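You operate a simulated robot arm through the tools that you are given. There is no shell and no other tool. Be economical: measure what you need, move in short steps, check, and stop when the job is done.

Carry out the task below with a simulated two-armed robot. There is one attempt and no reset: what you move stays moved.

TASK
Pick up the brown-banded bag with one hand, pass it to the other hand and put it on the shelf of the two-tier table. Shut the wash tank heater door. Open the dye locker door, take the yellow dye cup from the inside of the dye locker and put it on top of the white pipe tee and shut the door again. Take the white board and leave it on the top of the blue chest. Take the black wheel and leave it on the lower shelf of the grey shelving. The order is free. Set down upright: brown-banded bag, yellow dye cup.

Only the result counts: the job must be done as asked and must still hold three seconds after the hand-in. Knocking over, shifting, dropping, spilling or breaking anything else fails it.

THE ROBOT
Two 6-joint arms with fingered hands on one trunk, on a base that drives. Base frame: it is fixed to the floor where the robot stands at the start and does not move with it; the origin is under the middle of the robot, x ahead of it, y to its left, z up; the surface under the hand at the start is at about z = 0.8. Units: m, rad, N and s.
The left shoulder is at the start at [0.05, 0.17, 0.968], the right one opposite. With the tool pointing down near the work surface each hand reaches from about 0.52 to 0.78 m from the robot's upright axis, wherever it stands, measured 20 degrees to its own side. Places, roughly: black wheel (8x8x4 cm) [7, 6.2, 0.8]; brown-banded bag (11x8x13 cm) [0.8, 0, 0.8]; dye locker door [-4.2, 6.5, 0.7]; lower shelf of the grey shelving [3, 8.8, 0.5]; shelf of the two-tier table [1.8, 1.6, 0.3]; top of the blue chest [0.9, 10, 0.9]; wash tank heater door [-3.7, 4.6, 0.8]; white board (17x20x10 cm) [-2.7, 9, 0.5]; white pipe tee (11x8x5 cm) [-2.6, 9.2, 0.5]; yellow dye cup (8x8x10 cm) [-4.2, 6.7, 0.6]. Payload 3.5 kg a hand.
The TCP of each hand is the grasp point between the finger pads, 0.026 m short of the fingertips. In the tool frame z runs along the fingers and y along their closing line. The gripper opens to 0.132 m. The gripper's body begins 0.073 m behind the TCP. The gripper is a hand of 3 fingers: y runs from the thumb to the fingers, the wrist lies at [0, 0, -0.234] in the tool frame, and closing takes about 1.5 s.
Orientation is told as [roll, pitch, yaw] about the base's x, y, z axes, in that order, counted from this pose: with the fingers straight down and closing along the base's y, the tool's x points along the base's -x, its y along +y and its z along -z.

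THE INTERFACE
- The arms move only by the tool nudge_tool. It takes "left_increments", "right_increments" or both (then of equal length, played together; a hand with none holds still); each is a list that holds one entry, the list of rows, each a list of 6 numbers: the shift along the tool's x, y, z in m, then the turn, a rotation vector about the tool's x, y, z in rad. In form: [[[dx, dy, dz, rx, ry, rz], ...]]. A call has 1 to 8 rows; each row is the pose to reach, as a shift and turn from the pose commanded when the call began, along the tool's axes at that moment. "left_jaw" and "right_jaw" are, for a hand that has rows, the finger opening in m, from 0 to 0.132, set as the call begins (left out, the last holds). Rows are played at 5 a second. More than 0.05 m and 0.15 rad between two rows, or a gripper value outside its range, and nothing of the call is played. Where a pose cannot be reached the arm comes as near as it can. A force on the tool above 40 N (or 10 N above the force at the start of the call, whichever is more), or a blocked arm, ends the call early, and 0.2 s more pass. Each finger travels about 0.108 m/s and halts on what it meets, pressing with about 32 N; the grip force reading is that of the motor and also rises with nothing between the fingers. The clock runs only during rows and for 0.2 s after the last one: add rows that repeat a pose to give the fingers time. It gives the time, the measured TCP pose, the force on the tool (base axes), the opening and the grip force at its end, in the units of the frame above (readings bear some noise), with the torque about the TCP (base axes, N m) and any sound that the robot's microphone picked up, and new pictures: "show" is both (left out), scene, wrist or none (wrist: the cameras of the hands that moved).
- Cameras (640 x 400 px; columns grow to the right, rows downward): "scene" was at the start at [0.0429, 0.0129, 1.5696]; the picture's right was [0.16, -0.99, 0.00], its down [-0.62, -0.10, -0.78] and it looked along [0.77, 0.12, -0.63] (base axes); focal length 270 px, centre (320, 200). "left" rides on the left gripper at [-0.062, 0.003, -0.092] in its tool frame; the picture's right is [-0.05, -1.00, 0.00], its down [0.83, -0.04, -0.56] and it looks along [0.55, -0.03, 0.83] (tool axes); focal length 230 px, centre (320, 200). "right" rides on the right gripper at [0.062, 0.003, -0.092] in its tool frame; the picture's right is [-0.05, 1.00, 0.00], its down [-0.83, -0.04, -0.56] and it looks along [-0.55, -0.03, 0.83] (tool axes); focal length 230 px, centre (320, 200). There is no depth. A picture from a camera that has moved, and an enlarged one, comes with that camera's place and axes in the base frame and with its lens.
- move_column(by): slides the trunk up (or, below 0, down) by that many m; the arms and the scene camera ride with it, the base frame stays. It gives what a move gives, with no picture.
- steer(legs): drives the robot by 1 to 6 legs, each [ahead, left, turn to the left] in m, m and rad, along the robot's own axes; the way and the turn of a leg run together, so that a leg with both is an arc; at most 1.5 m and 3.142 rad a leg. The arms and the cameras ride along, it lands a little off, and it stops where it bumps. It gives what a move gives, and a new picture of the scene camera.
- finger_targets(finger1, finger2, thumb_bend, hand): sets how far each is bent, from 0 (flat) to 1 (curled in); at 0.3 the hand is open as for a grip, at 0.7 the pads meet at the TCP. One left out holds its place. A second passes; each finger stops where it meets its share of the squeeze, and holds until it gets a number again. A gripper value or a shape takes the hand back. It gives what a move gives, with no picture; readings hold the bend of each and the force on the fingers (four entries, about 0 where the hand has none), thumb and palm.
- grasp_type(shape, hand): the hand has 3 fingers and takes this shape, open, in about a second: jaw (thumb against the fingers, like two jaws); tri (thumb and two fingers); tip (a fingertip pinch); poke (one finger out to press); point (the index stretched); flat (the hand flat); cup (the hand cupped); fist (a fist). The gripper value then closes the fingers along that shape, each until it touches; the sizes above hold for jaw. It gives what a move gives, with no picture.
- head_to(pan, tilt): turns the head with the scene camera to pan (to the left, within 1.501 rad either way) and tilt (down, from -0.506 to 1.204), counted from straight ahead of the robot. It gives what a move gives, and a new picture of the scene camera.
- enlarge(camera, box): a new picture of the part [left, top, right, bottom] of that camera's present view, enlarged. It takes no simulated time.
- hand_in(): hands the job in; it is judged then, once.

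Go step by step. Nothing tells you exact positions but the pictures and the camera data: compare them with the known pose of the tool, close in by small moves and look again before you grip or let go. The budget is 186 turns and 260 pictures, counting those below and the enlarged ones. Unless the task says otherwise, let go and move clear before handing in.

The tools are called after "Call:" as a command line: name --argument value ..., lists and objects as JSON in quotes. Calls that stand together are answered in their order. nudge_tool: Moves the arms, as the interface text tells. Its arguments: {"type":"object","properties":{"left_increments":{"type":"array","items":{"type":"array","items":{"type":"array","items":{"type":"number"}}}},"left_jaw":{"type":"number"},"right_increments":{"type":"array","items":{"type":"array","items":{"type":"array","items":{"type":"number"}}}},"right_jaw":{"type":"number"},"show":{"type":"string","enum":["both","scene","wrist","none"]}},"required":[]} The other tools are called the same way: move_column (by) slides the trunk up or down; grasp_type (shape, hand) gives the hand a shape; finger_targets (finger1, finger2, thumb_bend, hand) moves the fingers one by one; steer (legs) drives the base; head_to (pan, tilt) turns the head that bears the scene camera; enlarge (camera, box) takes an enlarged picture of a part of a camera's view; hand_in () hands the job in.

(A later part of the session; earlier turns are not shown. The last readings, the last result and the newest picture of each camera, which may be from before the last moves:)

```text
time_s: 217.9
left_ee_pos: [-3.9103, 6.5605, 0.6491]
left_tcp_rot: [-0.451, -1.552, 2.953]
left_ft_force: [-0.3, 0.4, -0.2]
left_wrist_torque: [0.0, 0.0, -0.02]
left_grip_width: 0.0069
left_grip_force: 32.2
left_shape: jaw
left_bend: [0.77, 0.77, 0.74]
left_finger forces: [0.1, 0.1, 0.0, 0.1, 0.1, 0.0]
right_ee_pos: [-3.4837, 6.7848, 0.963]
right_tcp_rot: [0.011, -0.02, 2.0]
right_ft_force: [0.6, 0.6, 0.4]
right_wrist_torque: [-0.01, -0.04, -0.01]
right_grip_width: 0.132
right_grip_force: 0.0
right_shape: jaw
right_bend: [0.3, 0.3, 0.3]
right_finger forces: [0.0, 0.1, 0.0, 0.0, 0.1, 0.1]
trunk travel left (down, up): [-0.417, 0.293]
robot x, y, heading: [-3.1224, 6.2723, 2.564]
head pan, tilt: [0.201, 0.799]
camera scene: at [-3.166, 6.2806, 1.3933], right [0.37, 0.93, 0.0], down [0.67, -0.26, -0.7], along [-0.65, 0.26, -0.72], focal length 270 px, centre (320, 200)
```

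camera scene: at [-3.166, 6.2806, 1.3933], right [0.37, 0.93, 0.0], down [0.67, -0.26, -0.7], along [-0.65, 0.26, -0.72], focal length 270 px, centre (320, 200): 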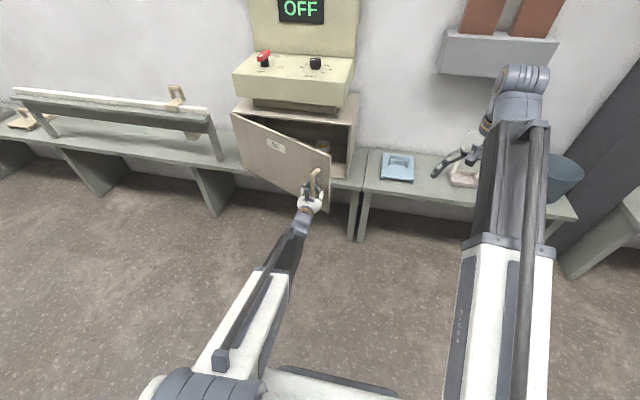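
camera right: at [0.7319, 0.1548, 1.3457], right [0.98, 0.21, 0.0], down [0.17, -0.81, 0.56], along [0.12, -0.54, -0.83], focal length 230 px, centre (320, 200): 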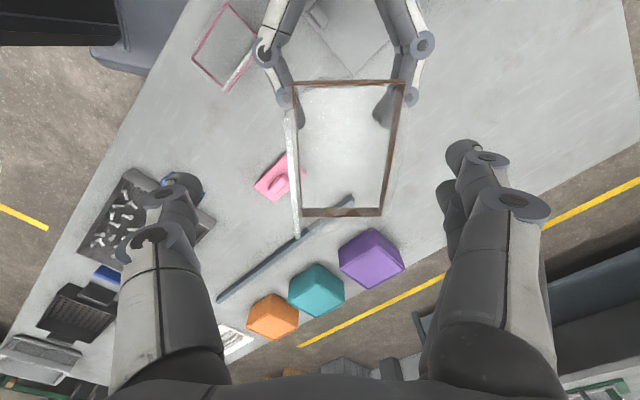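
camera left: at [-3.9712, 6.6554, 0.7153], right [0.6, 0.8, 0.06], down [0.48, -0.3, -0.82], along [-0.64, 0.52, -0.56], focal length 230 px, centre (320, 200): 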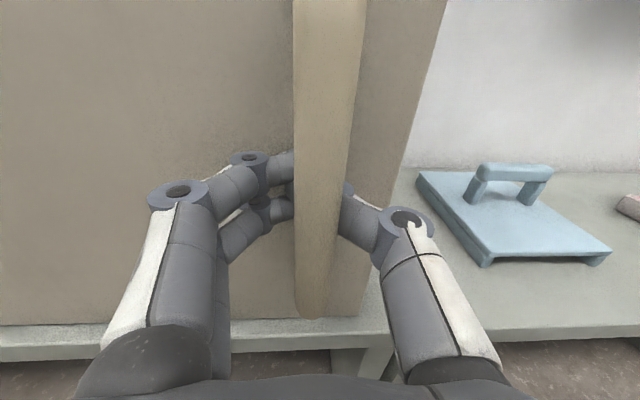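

The yellow cup is visible inside. There is no room to pull further back, so I release the handle and will push the door wide from the inside.

Call:
nudge_tool --left_increments '[[[0, 0, 0, 0, 0, 0], [0, 0, 0, 0, 0, 0], [0, 0, 0, 0, 0, 0], [0, 0, 0, 0, 0, 0], [0, 0, 0, 0, 0, 0], [0, 0, 0, 0, 0, 0]]]' --left_jaw 0.125 --show "wrist"

Call:
steer --legs '[[-0.06, 0, 0]]'

Call:
enlarge --camera "left" --box '[0, 0, 640, 400]'

```text
time_s: 219.3
left_ee_pos: [-3.9123, 6.5589, 0.6505]
left_tcp_rot: [-0.453, -1.551, 2.954]
left_ft_force: [0.2, -0.7, 0.2]
left_wrist_torque: [0.03, 0.03, 0.02]
left_grip_width: 0.1249
left_grip_force: 0.1
left_shape: jaw
left_bend: [0.41, 0.41, 0.38]
left_finger forces: [0.0, 0.0, 0.0, 0.1, 0.0, 0.0]
right_ee_pos: [-3.4837, 6.7857, 0.9624]
right_tcp_rot: [0.011, -0.022, 1.999]
right_ft_force: [0.5, -0.4, 0.1]
right_wrist_torque: [-0.03, -0.03, 0.03]
right_grip_width: 0.1318
right_grip_force: 0.0
right_shape: jaw
right_bend: [0.3, 0.3, 0.3]
right_finger forces: [0.0, 0.0, 0.1, 0.1, 0.0, 0.0]
trunk travel left (down, up): [-0.417, 0.293]
robot x, y, heading: [-3.1242, 6.2733, 2.563]
head pan, tilt: [0.201, 0.799]
camera left: at [-3.8403, 6.5039, 0.7132], right [0.6, 0.8, 0.06], down [0.49, -0.3, -0.82], along [-0.64, 0.52, -0.57], focal length 230 px, centre (320, 200)
```

left: 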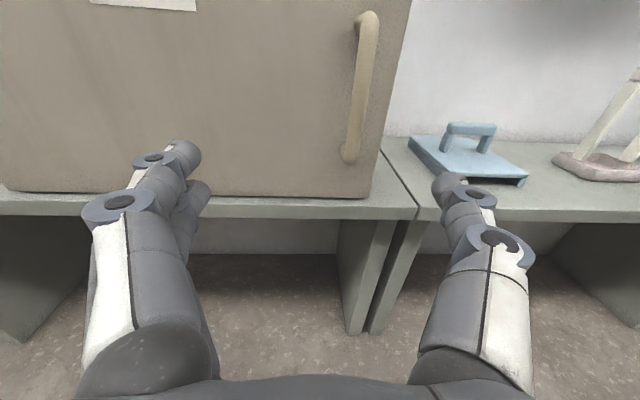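

```text
time_s: 220.3
left_ee_pos: [-3.86, 6.5266, 0.65]
left_tcp_rot: [-0.454, -1.55, 2.952]
left_ft_force: [-0.1, -0.3, -0.8]
left_wrist_torque: [-0.01, -0.02, 0.0]
left_grip_width: 0.1249
left_grip_force: 0.0
left_shape: jaw
left_bend: [0.41, 0.41, 0.38]
left_finger forces: [0.0, 0.0, 0.1, 0.1, 0.1, 0.1]
right_ee_pos: [-3.4322, 6.7517, 0.9627]
right_tcp_rot: [0.012, -0.021, 2.0]
right_ft_force: [0.0, 0.7, 1.3]
right_wrist_torque: [0.01, -0.01, -0.01]
right_grip_width: 0.1321
right_grip_force: 0.0
right_shape: jaw
right_bend: [0.3, 0.3, 0.3]
right_finger forces: [0.0, 0.0, 0.0, 0.1, 0.0, 0.0]
trunk travel left (down, up): [-0.417, 0.293]
robot x, y, heading: [-3.0696, 6.2392, 2.565]
head pan, tilt: [0.201, 0.799]
camera scene: at [-3.1154, 6.2477, 1.3933], right [0.37, 0.93, 0.0], down [0.67, -0.26, -0.7], along [-0.65, 0.26, -0.72], focal length 270 px, centre (320, 200)
```

scene: 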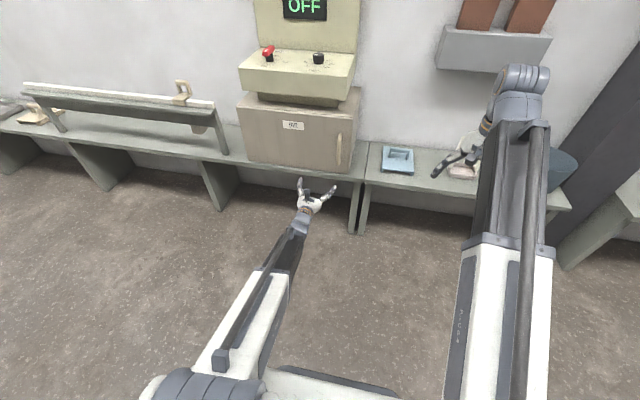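

```text
1.00 times, centred on (320, 200) of left (not enlarged: the box is as wide or as high as the picture)
camera zoom: at [-3.7897, 6.4708, 0.7132], right [0.6, 0.8, 0.06], down [0.49, -0.3, -0.82], along [-0.64, 0.52, -0.57], focal length 230 px, centre (320, 200)
```

zoom: 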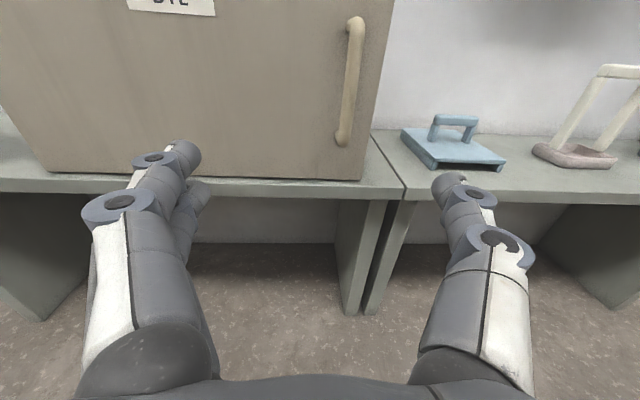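

The door is spring-loaded and swung shut again. So I'll hold it open with the left hand on the handle while the right hand slips in behind its free edge and takes the cup. First I turn the right hand to point forward with its camera on top.

Call:
nudge_tool --right_increments '[[[-0.03, 0.019, 0, -0.1, 0.029, 0.1], [-0.06, 0.038, 0, -0.2, 0.058, 0.2], [-0.09, 0.057, 0, -0.3, 0.087, 0.3], [-0.12, 0.076, 0, -0.4, 0.116, 0.4], [-0.152, 0.096, 0, -0.5, 0.145, 0.5], [-0.152, 0.096, 0, -0.6, 0.174, 0.6], [-0.152, 0.096, 0, -0.7, 0.203, 0.7], [-0.152, 0.096, 0, -0.8, 0.232, 0.8]]]' --right_jaw 0.0 --show "scene"

```text
time_s: 222.1
left_ee_pos: [-3.86, 6.5268, 0.6498]
left_tcp_rot: [-0.453, -1.551, 2.958]
left_ft_force: [0.4, 0.6, 0.1]
left_wrist_torque: [0.01, -0.02, -0.01]
left_grip_width: 0.1249
left_grip_force: 0.1
left_shape: jaw
left_bend: [0.41, 0.41, 0.38]
left_finger forces: [0.1, 0.0, 0.0, 0.0, 0.1, 0.0]
right_ee_pos: [-3.5828, 6.8501, 0.9676]
right_tcp_rot: [0.697, 0.482, 1.334]
right_ft_force: [-0.1, -0.4, -0.4]
right_wrist_torque: [-0.01, 0.05, -0.02]
right_grip_width: 0.0001
right_grip_force: 32.4
right_shape: jaw
right_bend: [0.67, 0.67, 0.74]
right_finger forces: [0.0, 0.0, 0.0, 0.1, 0.0, 0.0]
right hand out of reach, approached as far as the arm can: row 5
trunk travel left (down, up): [-0.417, 0.293]
robot x, y, heading: [-3.0714, 6.2396, 2.566]
head pan, tilt: [0.201, 0.799]
camera scene: at [-3.1153, 6.2476, 1.3933], right [0.37, 0.93, 0.0], down [0.67, -0.26, -0.7], along [-0.65, 0.26, -0.72], focal length 270 px, centre (320, 200)
```

scene: 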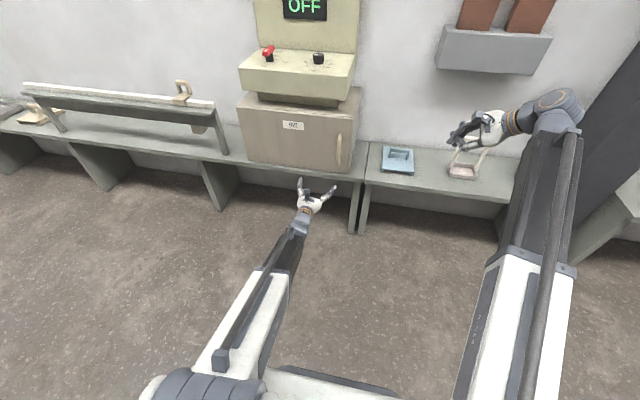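

Working. I continue the rotation.

Call:
nudge_tool --right_increments '[[[0, 0, 0, -0.1, 0.029, 0.1], [0, 0, 0, -0.2, 0.058, 0.2], [0, 0, 0, -0.3, 0.087, 0.3], [0, 0, 0, -0.4, 0.116, 0.4], [0, 0, 0, -0.5, 0.145, 0.5], [0, 0, 0, -0.6, 0.174, 0.6], [0, 0, 0, -0.7, 0.203, 0.7], [0, 0, 0, -0.8, 0.232, 0.8]]]' --show "none"

Call:
nudge_tool --right_increments '[[[0, 0, 0, -0.1, 0.029, 0.1], [0, 0, 0, -0.2, 0.058, 0.2], [0, 0, 0, -0.301, 0.087, 0.301], [0, 0, 0, -0.301, 0.087, 0.301]]]' --show "both"

```text
time_s: 223.9
left_ee_pos: [-3.8602, 6.5272, 0.6494]
left_tcp_rot: [-0.45, -1.552, 2.95]
left_ft_force: [0.0, 0.6, -0.8]
left_wrist_torque: [0.01, 0.0, 0.0]
left_grip_width: 0.125
left_grip_force: 0.3
left_shape: jaw
left_bend: [0.41, 0.41, 0.38]
left_finger forces: [0.0, 0.1, 0.0, 0.1, 0.0, 0.1]
right_ee_pos: [-3.5835, 6.8509, 0.9665]
right_tcp_rot: [1.213, 1.259, 0.931]
right_ft_force: [-0.6, 0.2, 0.6]
right_wrist_torque: [0.02, -0.02, 0.02]
right_grip_width: 0.0001
right_grip_force: 31.5
right_shape: jaw
right_bend: [0.67, 0.67, 0.74]
right_finger forces: [0.0, 0.0, 0.0, 0.1, 0.0, 0.1]
trunk travel left (down, up): [-0.417, 0.293]
robot x, y, heading: [-3.0707, 6.2396, 2.569]
head pan, tilt: [0.201, 0.799]
```

```text
time_s: 224.9
left_ee_pos: [-3.8598, 6.5262, 0.6495]
left_tcp_rot: [-0.458, -1.552, 2.957]
left_ft_force: [-0.7, -0.6, 0.1]
left_wrist_torque: [0.01, 0.0, -0.01]
left_grip_width: 0.125
left_grip_force: 0.1
left_shape: jaw
left_bend: [0.41, 0.41, 0.38]
left_finger forces: [0.1, 0.0, 0.0, 0.0, 0.0, 0.1]
right_ee_pos: [-3.583, 6.8492, 0.9668]
right_tcp_rot: [3.081, 1.548, 2.501]
right_ft_force: [0.3, -0.2, 0.3]
right_wrist_torque: [0.03, -0.01, 0.0]
right_grip_width: 0.0
right_grip_force: 32.5
right_shape: jaw
right_bend: [0.67, 0.67, 0.74]
right_finger forces: [0.1, 0.0, 0.0, 0.1, 0.0, 0.0]
trunk travel left (down, up): [-0.417, 0.293]
robot x, y, heading: [-3.0732, 6.2426, 2.564]
head pan, tilt: [0.201, 0.799]
camera scene: at [-3.1153, 6.2475, 1.3933], right [0.37, 0.93, 0.0], down [0.67, -0.26, -0.7], along [-0.65, 0.26, -0.72], focal length 270 px, centre (320, 200)
camera right: at [-3.5027, 6.8012, 1.0268], right [0.55, 0.84, -0.05], down [0.43, -0.33, -0.84], along [-0.72, 0.44, -0.54], focal length 230 px, centre (320, 200)
```

scene: 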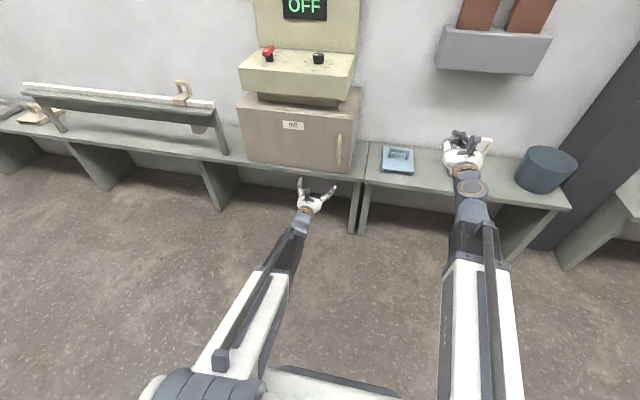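
right: 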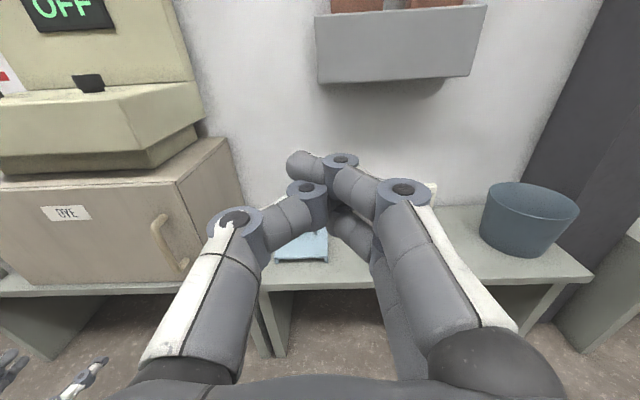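

The right hand points forward now. I re-approach the handle with the left hand as before.

Call:
nudge_tool --left_increments '[[[0, 0, 0, 0, 0, 0], [0, 0, 0, 0, 0, 0], [0, 0, 0, 0, 0, 0]]]' --left_jaw 0.08 --show "none"

Call:
steer --legs '[[0, -0.05, 0], [0.2, 0, 0]]'

Call:
enlarge --camera "left" --box '[0, 0, 640, 400]'

```text
time_s: 225.7
left_ee_pos: [-3.8601, 6.5274, 0.6491]
left_tcp_rot: [-0.456, -1.552, 2.958]
left_ft_force: [0.0, 0.2, 0.5]
left_wrist_torque: [-0.03, -0.02, 0.02]
left_grip_width: 0.0804
left_grip_force: 0.0
left_shape: jaw
left_bend: [0.71, 0.71, 0.71]
left_finger forces: [0.1, 0.0, 0.0, 0.0, 0.0, 0.0]
right_ee_pos: [-3.5829, 6.851, 0.9664]
right_tcp_rot: [3.021, 1.548, 2.442]
right_ft_force: [0.2, -0.3, 0.3]
right_wrist_torque: [0.03, 0.03, 0.0]
right_grip_width: 0.0
right_grip_force: 31.7
right_shape: jaw
right_bend: [0.67, 0.67, 0.74]
right_finger forces: [0.1, 0.1, 0.1, 0.0, 0.1, 0.1]
trunk travel left (down, up): [-0.417, 0.293]
robot x, y, heading: [-3.0691, 6.2453, 2.563]
head pan, tilt: [0.201, 0.799]
```

```text
time_s: 227.8
left_ee_pos: [-3.9986, 6.6752, 0.65]
left_tcp_rot: [-0.455, -1.551, 2.96]
left_ft_force: [-0.5, 0.1, 0.3]
left_wrist_torque: [0.01, -0.01, 0.0]
left_grip_width: 0.0805
left_grip_force: 0.1
left_shape: jaw
left_bend: [0.71, 0.71, 0.71]
left_finger forces: [0.0, 0.1, 0.0, 0.0, 0.1, 0.0]
right_ee_pos: [-3.723, 7.0003, 0.9666]
right_tcp_rot: [3.019, 1.548, 2.443]
right_ft_force: [1.0, -0.2, 0.1]
right_wrist_torque: [0.0, -0.01, -0.03]
right_grip_width: 0.0
right_grip_force: 32.4
right_shape: jaw
right_bend: [0.67, 0.67, 0.74]
right_finger forces: [0.1, 0.0, 0.0, 0.1, 0.1, 0.0]
trunk travel left (down, up): [-0.417, 0.293]
robot x, y, heading: [-3.2113, 6.3909, 2.571]
head pan, tilt: [0.201, 0.799]
camera scene: at [-3.2544, 6.3979, 1.3933], right [0.36, 0.93, 0.0], down [0.67, -0.26, -0.7], along [-0.65, 0.25, -0.72], focal length 270 px, centre (320, 200)
```

scene: 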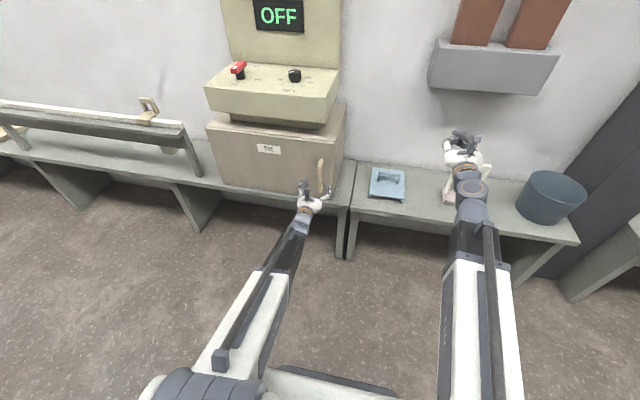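

```text
1.00 times, centred on (320, 200) of left (not enlarged: the box is as wide or as high as the picture)
camera zoom: at [-3.9292, 6.6199, 0.7132], right [0.59, 0.8, 0.06], down [0.49, -0.3, -0.82], along [-0.64, 0.52, -0.57], focal length 230 px, centre (320, 200)
```

zoom: 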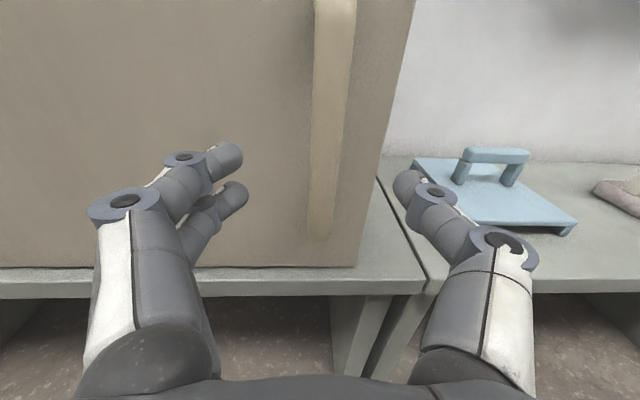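

I'll use a V arrangement: the left hand approaches the handle from the left at 45° (leaving more pulling room), the right hand from the right. I back off a little and yaw the left hand.

Call:
steer --legs '[[-0.06, 0, 0]]'

Call:
nudge_tool --left_increments '[[[0, 0, 0, 0.14, 0, 0], [0, 0, 0, 0.28, 0, 0], [0, 0, 0, 0.42, 0, 0], [0, 0, 0, 0.56, 0, 0], [0, 0, 0, 0.68, 0, 0], [0, 0, 0, 0.68, 0, 0]]]'

```text
time_s: 228.8
left_ee_pos: [-3.9484, 6.6428, 0.6495]
left_tcp_rot: [-0.449, -1.551, 2.953]
left_ft_force: [-0.1, 0.6, -0.4]
left_wrist_torque: [0.01, 0.01, 0.02]
left_grip_width: 0.0804
left_grip_force: 0.1
left_shape: jaw
left_bend: [0.71, 0.71, 0.71]
left_finger forces: [0.0, 0.1, 0.1, 0.0, 0.1, 0.0]
right_ee_pos: [-3.6718, 6.9677, 0.9672]
right_tcp_rot: [3.019, 1.548, 2.443]
right_ft_force: [-0.5, -0.9, -1.2]
right_wrist_torque: [0.02, -0.01, 0.02]
right_grip_width: 0.0
right_grip_force: 32.3
right_shape: jaw
right_bend: [0.67, 0.67, 0.74]
right_finger forces: [0.0, 0.0, 0.0, 0.1, 0.0, 0.0]
trunk travel left (down, up): [-0.417, 0.293]
robot x, y, heading: [-3.1578, 6.3598, 2.563]
head pan, tilt: [0.201, 0.799]
camera scene: at [-3.2036, 6.3651, 1.3933], right [0.36, 0.93, 0.0], down [0.67, -0.26, -0.7], along [-0.65, 0.25, -0.72], focal length 270 px, centre (320, 200)
```

scene: 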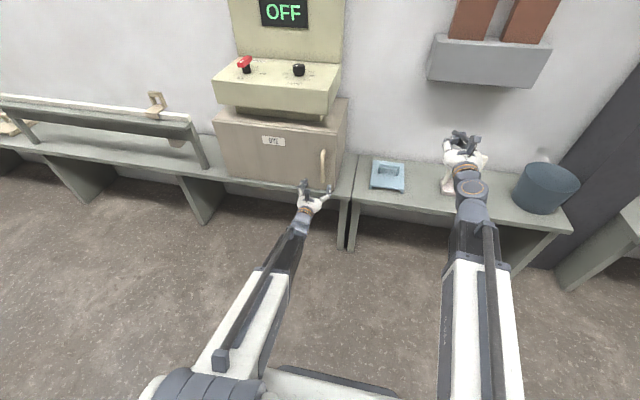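

```text
time_s: 230.2
left_ee_pos: [-3.9478, 6.643, 0.6498]
left_tcp_rot: [-1.126, -1.553, 2.949]
left_ft_force: [0.3, -0.6, 0.0]
left_wrist_torque: [-0.01, -0.04, 0.03]
left_grip_width: 0.0803
left_grip_force: 0.0
left_shape: jaw
left_bend: [0.71, 0.71, 0.71]
left_finger forces: [0.0, 0.0, 0.1, 0.0, 0.0, 0.0]
right_ee_pos: [-3.6739, 6.9685, 0.9661]
right_tcp_rot: [3.017, 1.548, 2.439]
right_ft_force: [0.4, 0.0, -0.6]
right_wrist_torque: [-0.02, 0.0, -0.01]
right_grip_width: 0.0001
right_grip_force: 31.7
right_shape: jaw
right_bend: [0.67, 0.67, 0.74]
right_finger forces: [0.0, 0.1, 0.1, 0.0, 0.0, 0.0]
trunk travel left (down, up): [-0.417, 0.293]
robot x, y, heading: [-3.1611, 6.3552, 2.567]
head pan, tilt: [0.201, 0.799]
camera scene: at [-3.2036, 6.365, 1.3933], right [0.36, 0.93, 0.0], down [0.67, -0.26, -0.7], along [-0.65, 0.25, -0.72], focal length 270 px, centre (320, 200)
camera left: at [-3.9303, 6.5543, 0.7122], right [0.97, 0.25, 0.07], down [0.2, -0.53, -0.82], along [-0.17, 0.81, -0.56], focal length 230 px, centre (320, 200)
```

scene: 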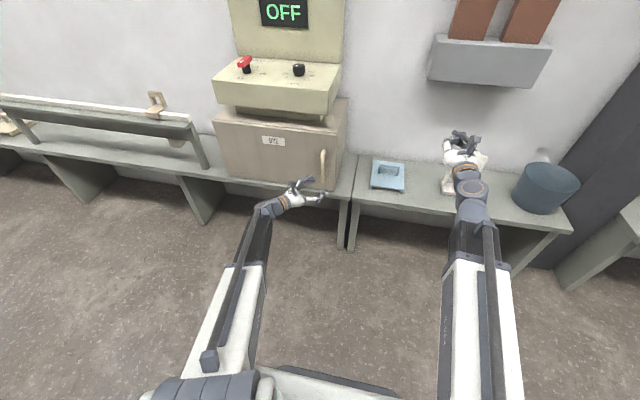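
left: 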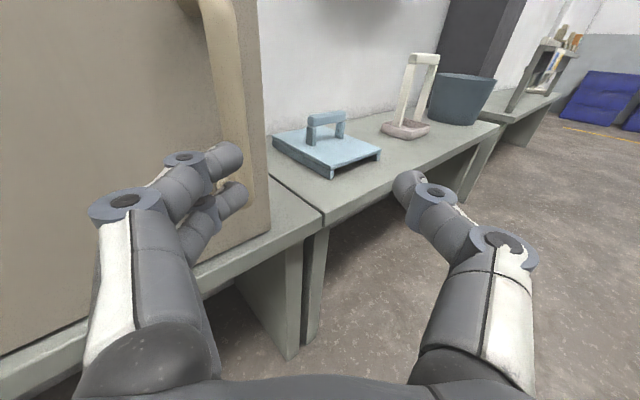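

The bar is now ahead-left of the hand. I reduce the yaw to about 30°, align with the bar and narrow the opening.

Call:
nudge_tool --left_increments '[[[0, 0.03, 0.0, -0.12, 0, 0], [0, 0.06, 0.0, -0.25, 0, 0], [0, 0.078, 0.02, -0.25, 0, 0], [0, 0.078, 0.04, -0.25, 0, 0], [0, 0.078, 0.04, -0.25, 0, 0]]]' --left_jaw 0.065

```text
time_s: 231.4
left_ee_pos: [-4.0134, 6.6547, 0.6585]
left_tcp_rot: [-0.868, -1.552, 2.941]
left_ft_force: [0.5, -0.3, 0.7]
left_wrist_torque: [0.0, -0.03, 0.04]
left_grip_width: 0.0653
left_grip_force: 0.1
left_shape: jaw
left_bend: [0.73, 0.73, 0.7]
left_finger forces: [0.0, 0.1, 0.1, 0.1, 0.0, 0.0]
left hand out of reach, approached as far as the arm can: row 3, 4, 5
right_ee_pos: [-3.672, 6.9682, 0.9668]
right_tcp_rot: [3.021, 1.548, 2.445]
right_ft_force: [0.9, 0.4, 0.0]
right_wrist_torque: [0.02, -0.01, 0.01]
right_grip_width: 0.0
right_grip_force: 32.0
right_shape: jaw
right_bend: [0.67, 0.67, 0.74]
right_finger forces: [0.1, 0.0, 0.0, 0.0, 0.0, 0.1]
trunk travel left (down, up): [-0.417, 0.293]
robot x, y, heading: [-3.1599, 6.3577, 2.566]
head pan, tilt: [0.201, 0.799]
camera scene: at [-3.2035, 6.3651, 1.3933], right [0.36, 0.93, 0.0], down [0.67, -0.26, -0.7], along [-0.65, 0.25, -0.72], focal length 270 px, centre (320, 200)
camera left: at [-3.9731, 6.5742, 0.7205], right [0.87, 0.48, 0.07], down [0.32, -0.47, -0.82], along [-0.37, 0.74, -0.56], focal length 230 px, centre (320, 200)
```

scene: 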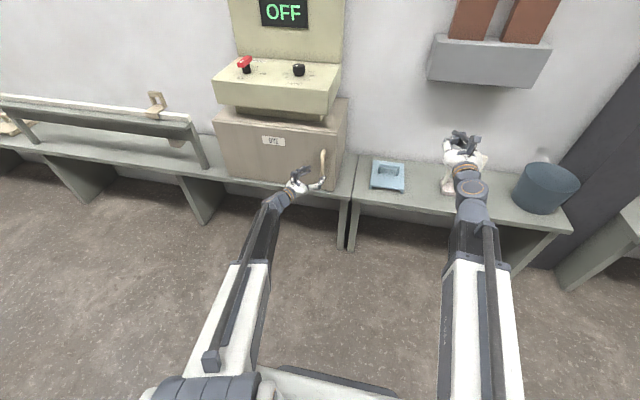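
left: 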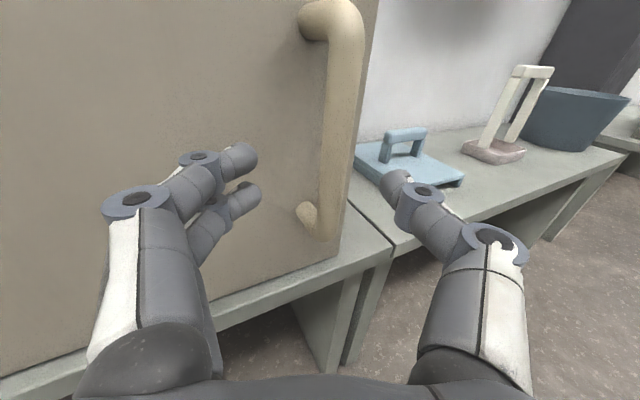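

The bar is straight ahead along the fingers, about 6 cm away. I close in with the base.

Call:
steer --legs '[[0.046, -0.027, 0]]'

Call:
enlarge --camera "left" --box '[0, 0, 640, 400]'

```text
time_s: 232.3
left_ee_pos: [-4.036, 6.6995, 0.6573]
left_tcp_rot: [-0.883, -1.552, 2.96]
left_ft_force: [23.9, -29.6, -5.0]
left_wrist_torque: [0.03, -0.14, 0.97]
left_grip_width: 0.0586
left_grip_force: 0.1
left_shape: jaw
left_bend: [0.78, 0.77, 0.7]
left_finger forces: [18.3, 17.4, 0.0, 0.1, 0.1, 0.0]
right_ee_pos: [-3.6955, 7.0122, 0.9691]
right_tcp_rot: [2.992, 1.545, 2.418]
right_ft_force: [0.0, -0.9, -0.1]
right_wrist_torque: [0.01, 0.01, 0.02]
right_grip_width: 0.0002
right_grip_force: 32.0
right_shape: jaw
right_bend: [0.67, 0.67, 0.74]
right_finger forces: [0.1, 0.1, 0.0, 0.0, 0.1, 0.1]
trunk travel left (down, up): [-0.417, 0.293]
robot x, y, heading: [-3.1837, 6.4035, 2.571]
head pan, tilt: [0.201, 0.799]
camera scene: at [-3.2262, 6.4107, 1.3932], right [0.36, 0.93, 0.0], down [0.67, -0.26, -0.7], along [-0.65, 0.26, -0.72], focal length 270 px, centre (320, 200)
```

scene: 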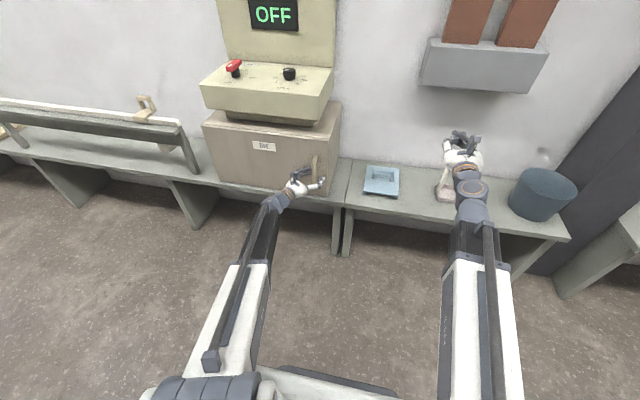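

```text
1.00 times, centred on (320, 200) of left (not enlarged: the box is as wide or as high as the picture)
camera zoom: at [-3.9963, 6.6187, 0.7199], right [0.87, 0.48, 0.07], down [0.32, -0.47, -0.82], along [-0.37, 0.74, -0.56], focal length 230 px, centre (320, 200)
```

zoom: 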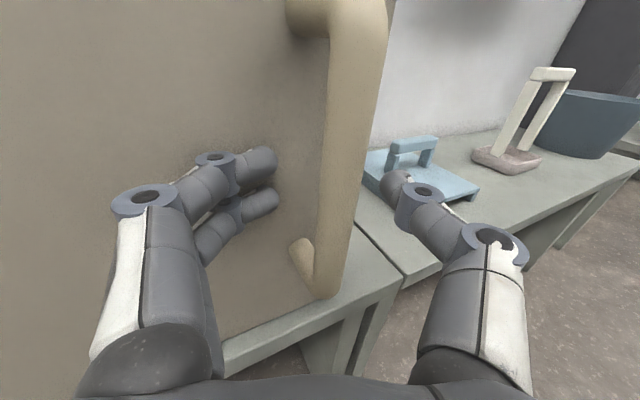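

The fingertips touch the door beside the bar. I close to hook it.

Call:
nudge_tool --left_increments '[[[0, 0, -0.005, 0, 0, 0], [0, 0, -0.005, 0, 0, 0], [0, 0, -0.005, 0, 0, 0], [0, 0, -0.005, 0, 0, 0], [0, 0, -0.005, 0, 0, 0]]]' --left_jaw 0.0 --show "wrist"

```text
time_s: 233.5
left_ee_pos: [-4.0297, 6.7025, 0.6567]
left_tcp_rot: [-0.796, -1.552, 2.86]
left_ft_force: [29.3, 20.4, -2.9]
left_wrist_torque: [-0.01, -0.05, -0.08]
left_grip_width: 0.0
left_grip_force: 31.9
left_shape: jaw
left_bend: [0.74, 0.74, 0.65]
left_finger forces: [6.5, 6.4, 0.0, 0.0, 40.7, 0.1]
right_ee_pos: [-3.6929, 7.0161, 0.9664]
right_tcp_rot: [3.093, 1.548, 2.515]
right_ft_force: [-0.2, -0.2, -0.2]
right_wrist_torque: [0.02, 0.05, 0.03]
right_grip_width: 0.0001
right_grip_force: 31.7
right_shape: jaw
right_bend: [0.67, 0.67, 0.74]
right_finger forces: [0.0, 0.0, 0.0, 0.0, 0.0, 0.0]
trunk travel left (down, up): [-0.417, 0.293]
robot x, y, heading: [-3.1848, 6.407, 2.57]
head pan, tilt: [0.201, 0.799]
camera left: at [-3.9903, 6.6211, 0.7197], right [0.88, 0.47, 0.07], down [0.32, -0.47, -0.82], along [-0.36, 0.74, -0.56], focal length 230 px, centre (320, 200)
```

left: 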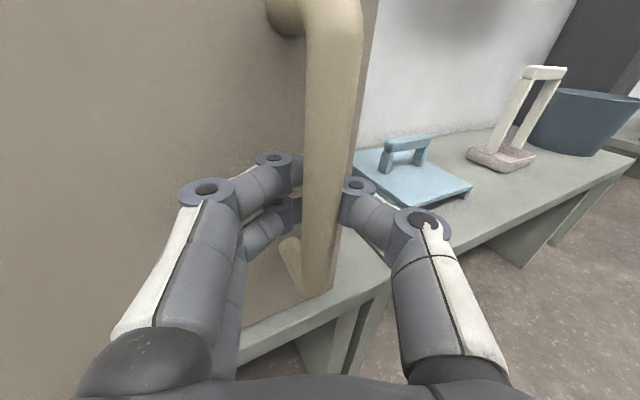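

Hooked. Before pulling, I bring the right hand (closed, yawed to the left) down to just north of the door's free edge.

Call:
nudge_tool --right_increments '[[[-0.036, -0.033, 0, 0.094, 0, 0], [-0.072, -0.066, 0, 0.188, 0, 0], [-0.109, -0.099, 0, 0.282, 0, 0], [-0.145, -0.132, 0, 0.376, 0, 0], [-0.181, -0.165, 0, 0.47, 0, 0], [-0.217, -0.199, 0, 0.564, 0, 0], [-0.253, -0.232, 0, 0.658, 0, 0], [-0.29, -0.264, 0, 0.75, 0, 0]]]'

```text
time_s: 235.3
left_ee_pos: [-4.0301, 6.7024, 0.6568]
left_tcp_rot: [-0.79, -1.553, 2.854]
left_ft_force: [32.1, 19.7, -7.3]
left_wrist_torque: [-0.03, 0.04, -0.06]
left_grip_width: 0.0
left_grip_force: 32.3
left_shape: jaw
left_bend: [0.74, 0.74, 0.65]
left_finger forces: [6.3, 6.4, 0.0, 0.0, 41.7, 0.0]
right_ee_pos: [-3.8455, 6.7959, 0.6775]
right_tcp_rot: [2.354, 1.545, 2.53]
right_ft_force: [-0.1, -0.5, 0.2]
right_wrist_torque: [-0.03, 0.04, 0.0]
right_grip_width: 0.0
right_grip_force: 32.0
right_shape: jaw
right_bend: [0.67, 0.67, 0.74]
right_finger forces: [0.1, 0.0, 0.0, 0.0, 0.1, 0.0]
trunk travel left (down, up): [-0.417, 0.293]
robot x, y, heading: [-3.1838, 6.4079, 2.567]
head pan, tilt: [0.201, 0.799]
camera scene: at [-3.2255, 6.414, 1.3933], right [0.36, 0.93, 0.0], down [0.67, -0.26, -0.7], along [-0.65, 0.25, -0.72], focal length 270 px, centre (320, 200)
camera right: at [-3.754, 6.8151, 0.7373], right [-0.17, 0.98, -0.04], down [0.54, 0.07, -0.84], along [-0.82, -0.17, -0.54], focal length 230 px, centre (320, 200)
```

scene: 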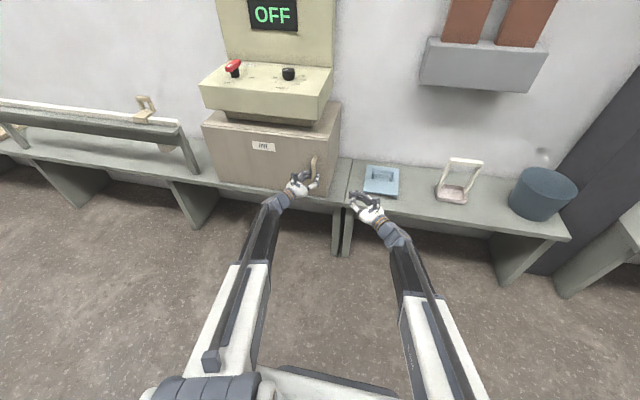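
right: 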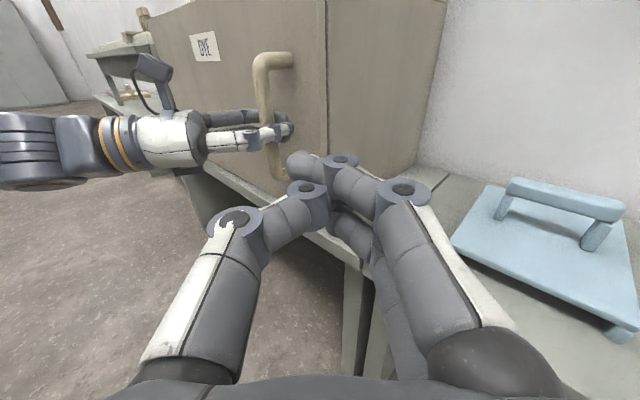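

Perfect view. Now I pull the door with the left arm along its arc.

Call:
nudge_tool --left_increments '[[[0, -0.006, -0.035, 0, 0, 0], [0, -0.015, -0.075, 0, 0, 0], [0, -0.026, -0.115, 0, 0, 0], [0, -0.038, -0.155, 0, 0, 0], [0, -0.052, -0.19, 0, 0, 0], [0, -0.052, -0.19, 0, 0, 0]]]'

Call:
enlarge --camera "right" --box '[0, 0, 640, 400]'

```text
time_s: 235.8
left_ee_pos: [-4.0022, 6.6818, 0.6575]
left_tcp_rot: [-0.761, -1.553, 2.806]
left_ft_force: [12.6, 14.1, 0.9]
left_wrist_torque: [0.05, 0.0, -0.01]
left_grip_width: 0.0003
left_grip_force: 31.9
left_shape: jaw
left_bend: [0.74, 0.74, 0.65]
left_finger forces: [0.1, 0.0, 0.0, 0.0, 33.4, 0.1]
right_ee_pos: [-3.8461, 6.7984, 0.6768]
right_tcp_rot: [2.319, 1.549, 2.492]
right_ft_force: [-0.5, 0.6, -0.3]
right_wrist_torque: [0.03, 0.01, -0.01]
right_grip_width: 0.0001
right_grip_force: 31.4
right_shape: jaw
right_bend: [0.67, 0.67, 0.74]
right_finger forces: [0.0, 0.0, 0.1, 0.0, 0.1, 0.0]
trunk travel left (down, up): [-0.417, 0.293]
robot x, y, heading: [-3.1802, 6.4046, 2.567]
head pan, tilt: [0.201, 0.799]
stopped in row 2 (left hand): the force on the tool passed its limit at 49 N (the readings are from after the stop); the commanded pose is now the measured one
camera scene: at [-3.2263, 6.4141, 1.3935], right [0.37, 0.93, 0.0], down [0.67, -0.26, -0.7], along [-0.65, 0.25, -0.72], focal length 270 px, centre (320, 200)
camera left: at [-3.9642, 6.6009, 0.7196], right [0.89, 0.46, 0.06], down [0.31, -0.48, -0.82], along [-0.35, 0.75, -0.56], focal length 230 px, centre (320, 200)
```

scene: 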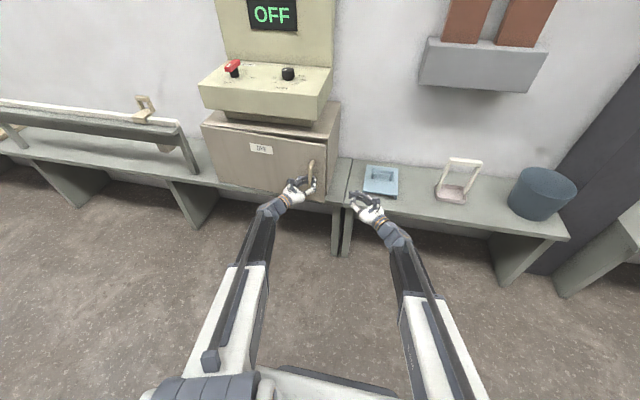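
left: 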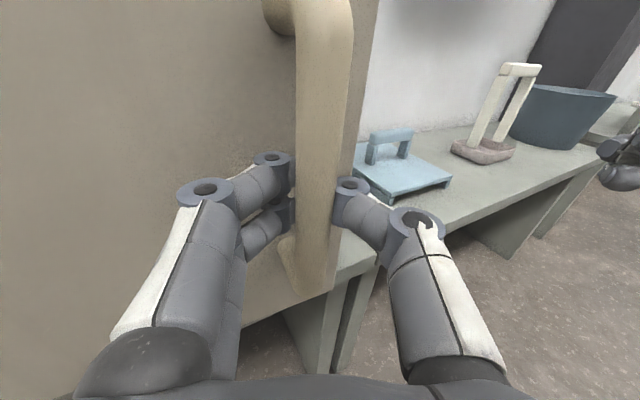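

```text
1.00 times, centred on (320, 200) of right (not enlarged: the box is as wide or as high as the picture)
camera zoom: at [-3.7533, 6.8161, 0.7374], right [-0.17, 0.98, -0.03], down [0.54, 0.06, -0.84], along [-0.82, -0.16, -0.54], focal length 230 px, centre (320, 200)
```

zoom: 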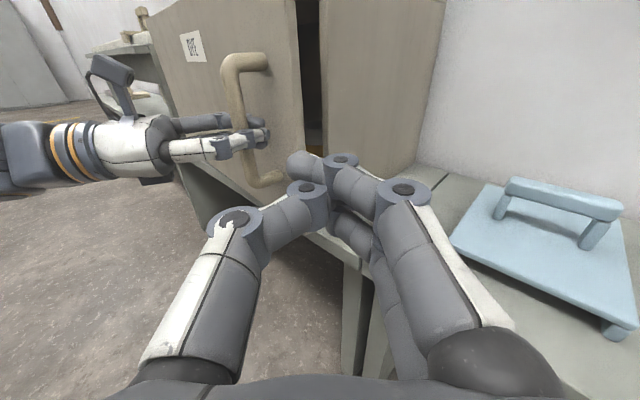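

The door has cracked open. The side load shows I pulled too far south, so I continue straighter.

Call:
nudge_tool --left_increments '[[[0, -0.012, -0.022, 0, 0, 0], [0, -0.025, -0.048, 0, 0, 0], [0, -0.038, -0.075, 0, 0, 0], [0, -0.05, -0.102, 0, 0, 0], [0, -0.06, -0.126, 0, 0, 0], [0, -0.067, -0.146, 0, 0, 0], [0, -0.067, -0.146, 0, 0, 0]]]'

Call:
enlarge --camera "right" --box '[0, 0, 640, 400]'

```text
time_s: 237.1
left_ee_pos: [-3.896, 6.5781, 0.6579]
left_tcp_rot: [-0.903, -1.549, 2.985]
left_ft_force: [-16.8, -8.4, -2.7]
left_wrist_torque: [0.05, -0.03, -0.47]
left_grip_width: 0.0
left_grip_force: 32.2
left_shape: jaw
left_bend: [0.75, 0.75, 0.66]
left_finger forces: [9.8, 9.7, 0.0, 0.0, 0.0, 0.0]
right_ee_pos: [-3.8482, 6.7965, 0.6764]
right_tcp_rot: [2.232, 1.547, 2.411]
right_ft_force: [-0.1, -0.5, -0.2]
right_wrist_torque: [0.01, -0.01, 0.01]
right_grip_width: 0.0
right_grip_force: 32.5
right_shape: jaw
right_bend: [0.67, 0.67, 0.74]
right_finger forces: [0.0, 0.0, 0.0, 0.0, 0.0, 0.0]
trunk travel left (down, up): [-0.417, 0.293]
robot x, y, heading: [-3.1835, 6.4026, 2.571]
head pan, tilt: [0.201, 0.799]
stopped in row 6 (left hand): the force on the tool passed its limit at 44 N (the readings are from after the stop); the commanded pose is now the measured one
camera scene: at [-3.2294, 6.4119, 1.3932], right [0.36, 0.93, 0.0], down [0.67, -0.26, -0.7], along [-0.65, 0.25, -0.72], focal length 270 px, centre (320, 200)
camera left: at [-3.8555, 6.4982, 0.7216], right [0.87, 0.49, 0.07], down [0.33, -0.47, -0.82], along [-0.37, 0.74, -0.57], focal length 230 px, centre (320, 200)
```

scene: 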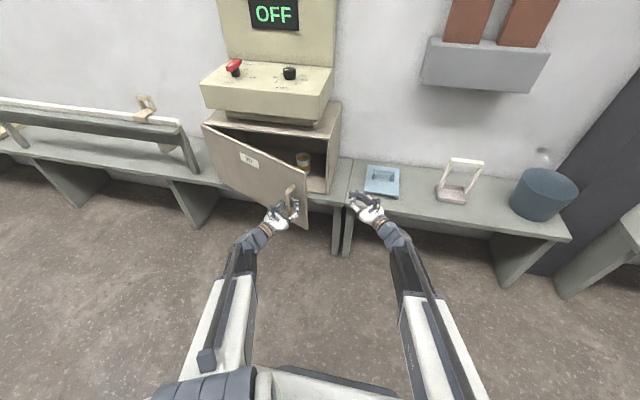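
left: 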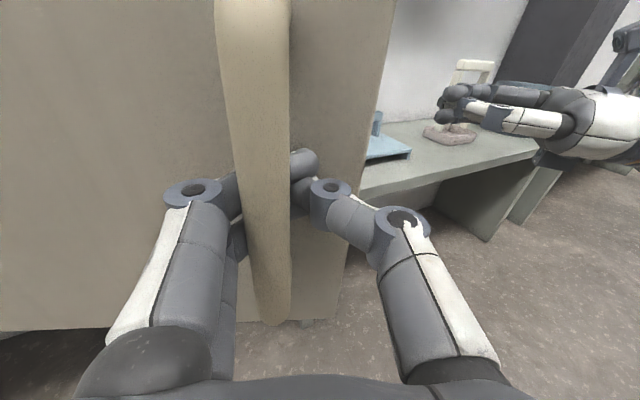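

```text
1.00 times, centred on (320, 200) of right (not enlarged: the box is as wide or as high as the picture)
camera zoom: at [-3.7565, 6.813, 0.7367], right [-0.18, 0.98, -0.03], down [0.54, 0.07, -0.84], along [-0.82, -0.17, -0.54], focal length 230 px, centre (320, 200)
```

zoom: 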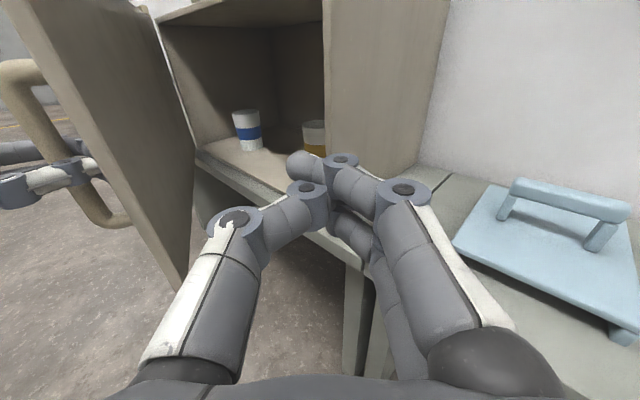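

The door is open wide enough and both dye cups show inside, the yellow-banded one on the right at about (n -7.15, e 3.37). I slip the right hand into the gap while the left holds the door.

Call:
nudge_tool --right_increments '[[[-0.005, -0.018, 0.038, 0, 0, 0], [-0.01, -0.036, 0.076, 0, 0, 0], [-0.015, -0.054, 0.115, 0, 0, 0], [-0.02, -0.072, 0.155, 0, 0, 0], [-0.02, -0.072, 0.155, 0, 0, 0]]]'

```text
time_s: 238.3
left_ee_pos: [-3.8944, 6.5793, 0.6586]
left_tcp_rot: [-0.902, -1.548, 2.98]
left_ft_force: [-29.0, -15.3, -1.2]
left_wrist_torque: [0.13, 0.03, -0.72]
left_grip_width: 0.0009
left_grip_force: 31.9
left_shape: jaw
left_bend: [0.75, 0.75, 0.66]
left_finger forces: [15.9, 16.7, 0.1, 0.0, 0.1, 0.0]
right_ee_pos: [-3.9846, 6.6962, 0.659]
right_tcp_rot: [2.157, 1.547, 2.333]
right_ft_force: [-0.4, -0.1, 0.2]
right_wrist_torque: [-0.01, 0.0, 0.02]
right_grip_width: 0.0
right_grip_force: 31.9
right_shape: jaw
right_bend: [0.67, 0.67, 0.74]
right_finger forces: [0.0, 0.0, 0.0, 0.1, 0.0, 0.0]
right hand out of reach, approached as far as the arm can: row 4, 5
trunk travel left (down, up): [-0.417, 0.293]
robot x, y, heading: [-3.185, 6.4057, 2.567]
head pan, tilt: [0.201, 0.799]
camera scene: at [-3.2298, 6.4113, 1.3932], right [0.36, 0.93, 0.0], down [0.67, -0.26, -0.7], along [-0.65, 0.25, -0.72], focal length 270 px, centre (320, 200)
camera right: at [-3.892, 6.7145, 0.7204], right [-0.17, 0.98, -0.03], down [0.54, 0.07, -0.84], along [-0.82, -0.16, -0.54], focal length 230 px, centre (320, 200)
```

scene: 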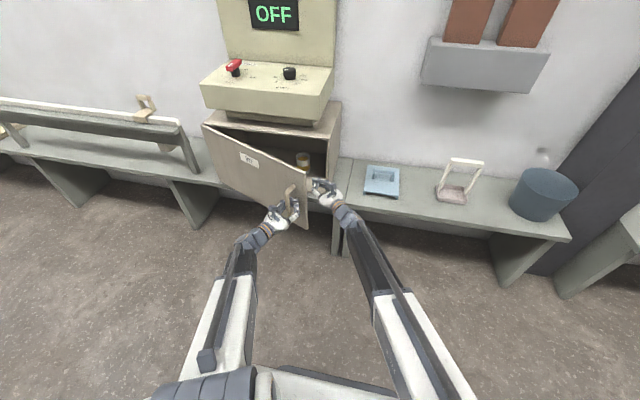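
right: 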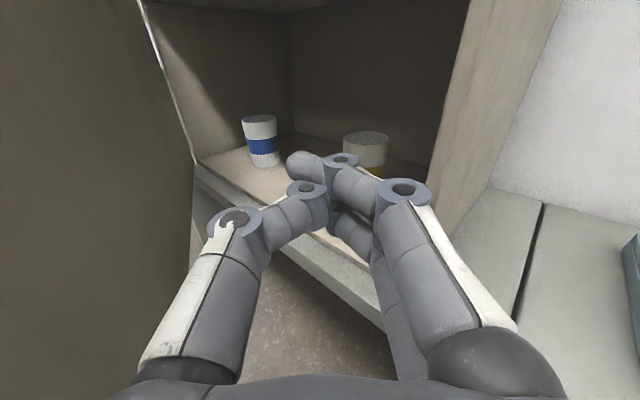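

The right hand is inside the gap. I open the left hand, letting the door rest on the right hand, and draw the left hand away.

Call:
nudge_tool --left_increments '[[[0, 0, 0, 0, 0, 0], [0, 0, 0, 0, 0, 0], [0, 0, 0, 0, 0, 0], [0, 0, 0, 0, 0, 0], [0, 0, -0.03, 0, 0, 0], [0, 0, -0.06, 0, 0, 0], [0, 0.03, -0.09, 0, 0, 0], [0, 0.06, -0.12, 0, 0, 0]]]' --left_jaw 0.125

Call:
enlarge --camera "right" --box '[0, 0, 640, 400]'

```text
time_s: 240.1
left_ee_pos: [-3.8873, 6.4474, 0.6615]
left_tcp_rot: [-0.869, -1.549, 2.944]
left_ft_force: [0.2, 0.2, 0.6]
left_wrist_torque: [-0.02, 0.0, -0.01]
left_grip_width: 0.1249
left_grip_force: 0.0
left_shape: jaw
left_bend: [0.41, 0.41, 0.38]
left_finger forces: [0.0, 0.1, 0.0, 0.0, 0.1, 0.1]
right_ee_pos: [-3.9827, 6.6986, 0.6606]
right_tcp_rot: [2.247, 1.549, 2.421]
right_ft_force: [-0.8, 0.1, -0.3]
right_wrist_torque: [-0.01, 0.01, -0.01]
right_grip_width: 0.0001
right_grip_force: 32.0
right_shape: jaw
right_bend: [0.67, 0.67, 0.74]
right_finger forces: [0.1, 0.1, 0.0, 0.1, 0.0, 0.0]
trunk travel left (down, up): [-0.417, 0.293]
robot x, y, heading: [-3.1833, 6.4041, 2.566]
head pan, tilt: [0.201, 0.799]
camera scene: at [-3.2277, 6.4125, 1.3933], right [0.36, 0.93, 0.0], down [0.67, -0.26, -0.7], along [-0.65, 0.25, -0.72], focal length 270 px, centre (320, 200)
camera left: at [-3.8471, 6.3667, 0.724], right [0.87, 0.48, 0.07], down [0.32, -0.47, -0.82], along [-0.36, 0.74, -0.56], focal length 230 px, centre (320, 200)
```

scene: 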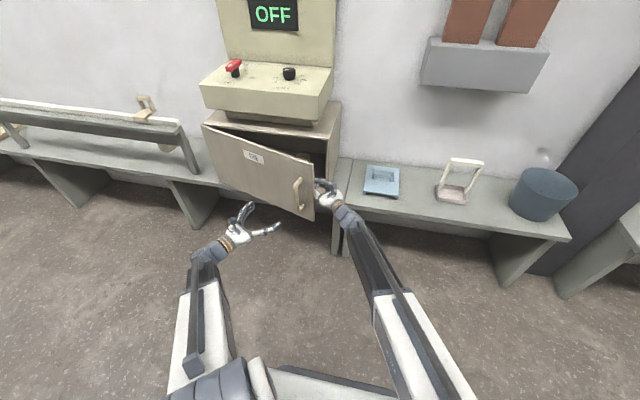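
left: 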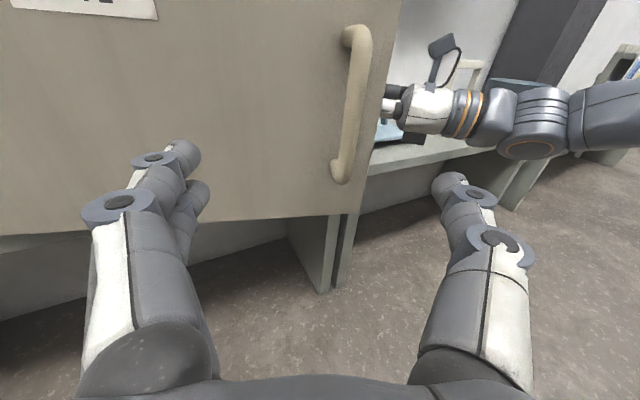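

```text
1.00 times, centred on (320, 200) of right (not enlarged: the box is as wide or as high as the picture)
camera zoom: at [-3.8907, 6.7157, 0.7211], right [-0.17, 0.98, -0.03], down [0.54, 0.07, -0.84], along [-0.82, -0.16, -0.54], focal length 230 px, centre (320, 200)
```

zoom: 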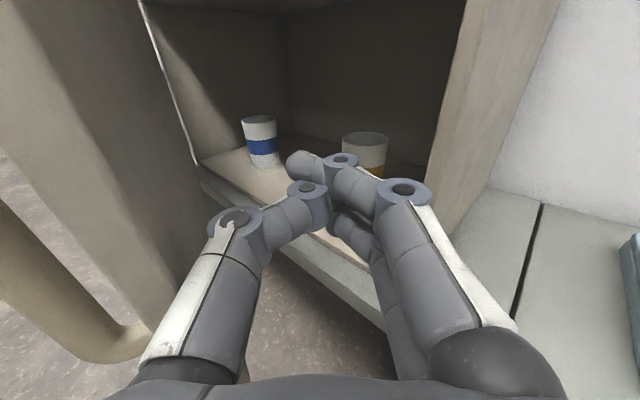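

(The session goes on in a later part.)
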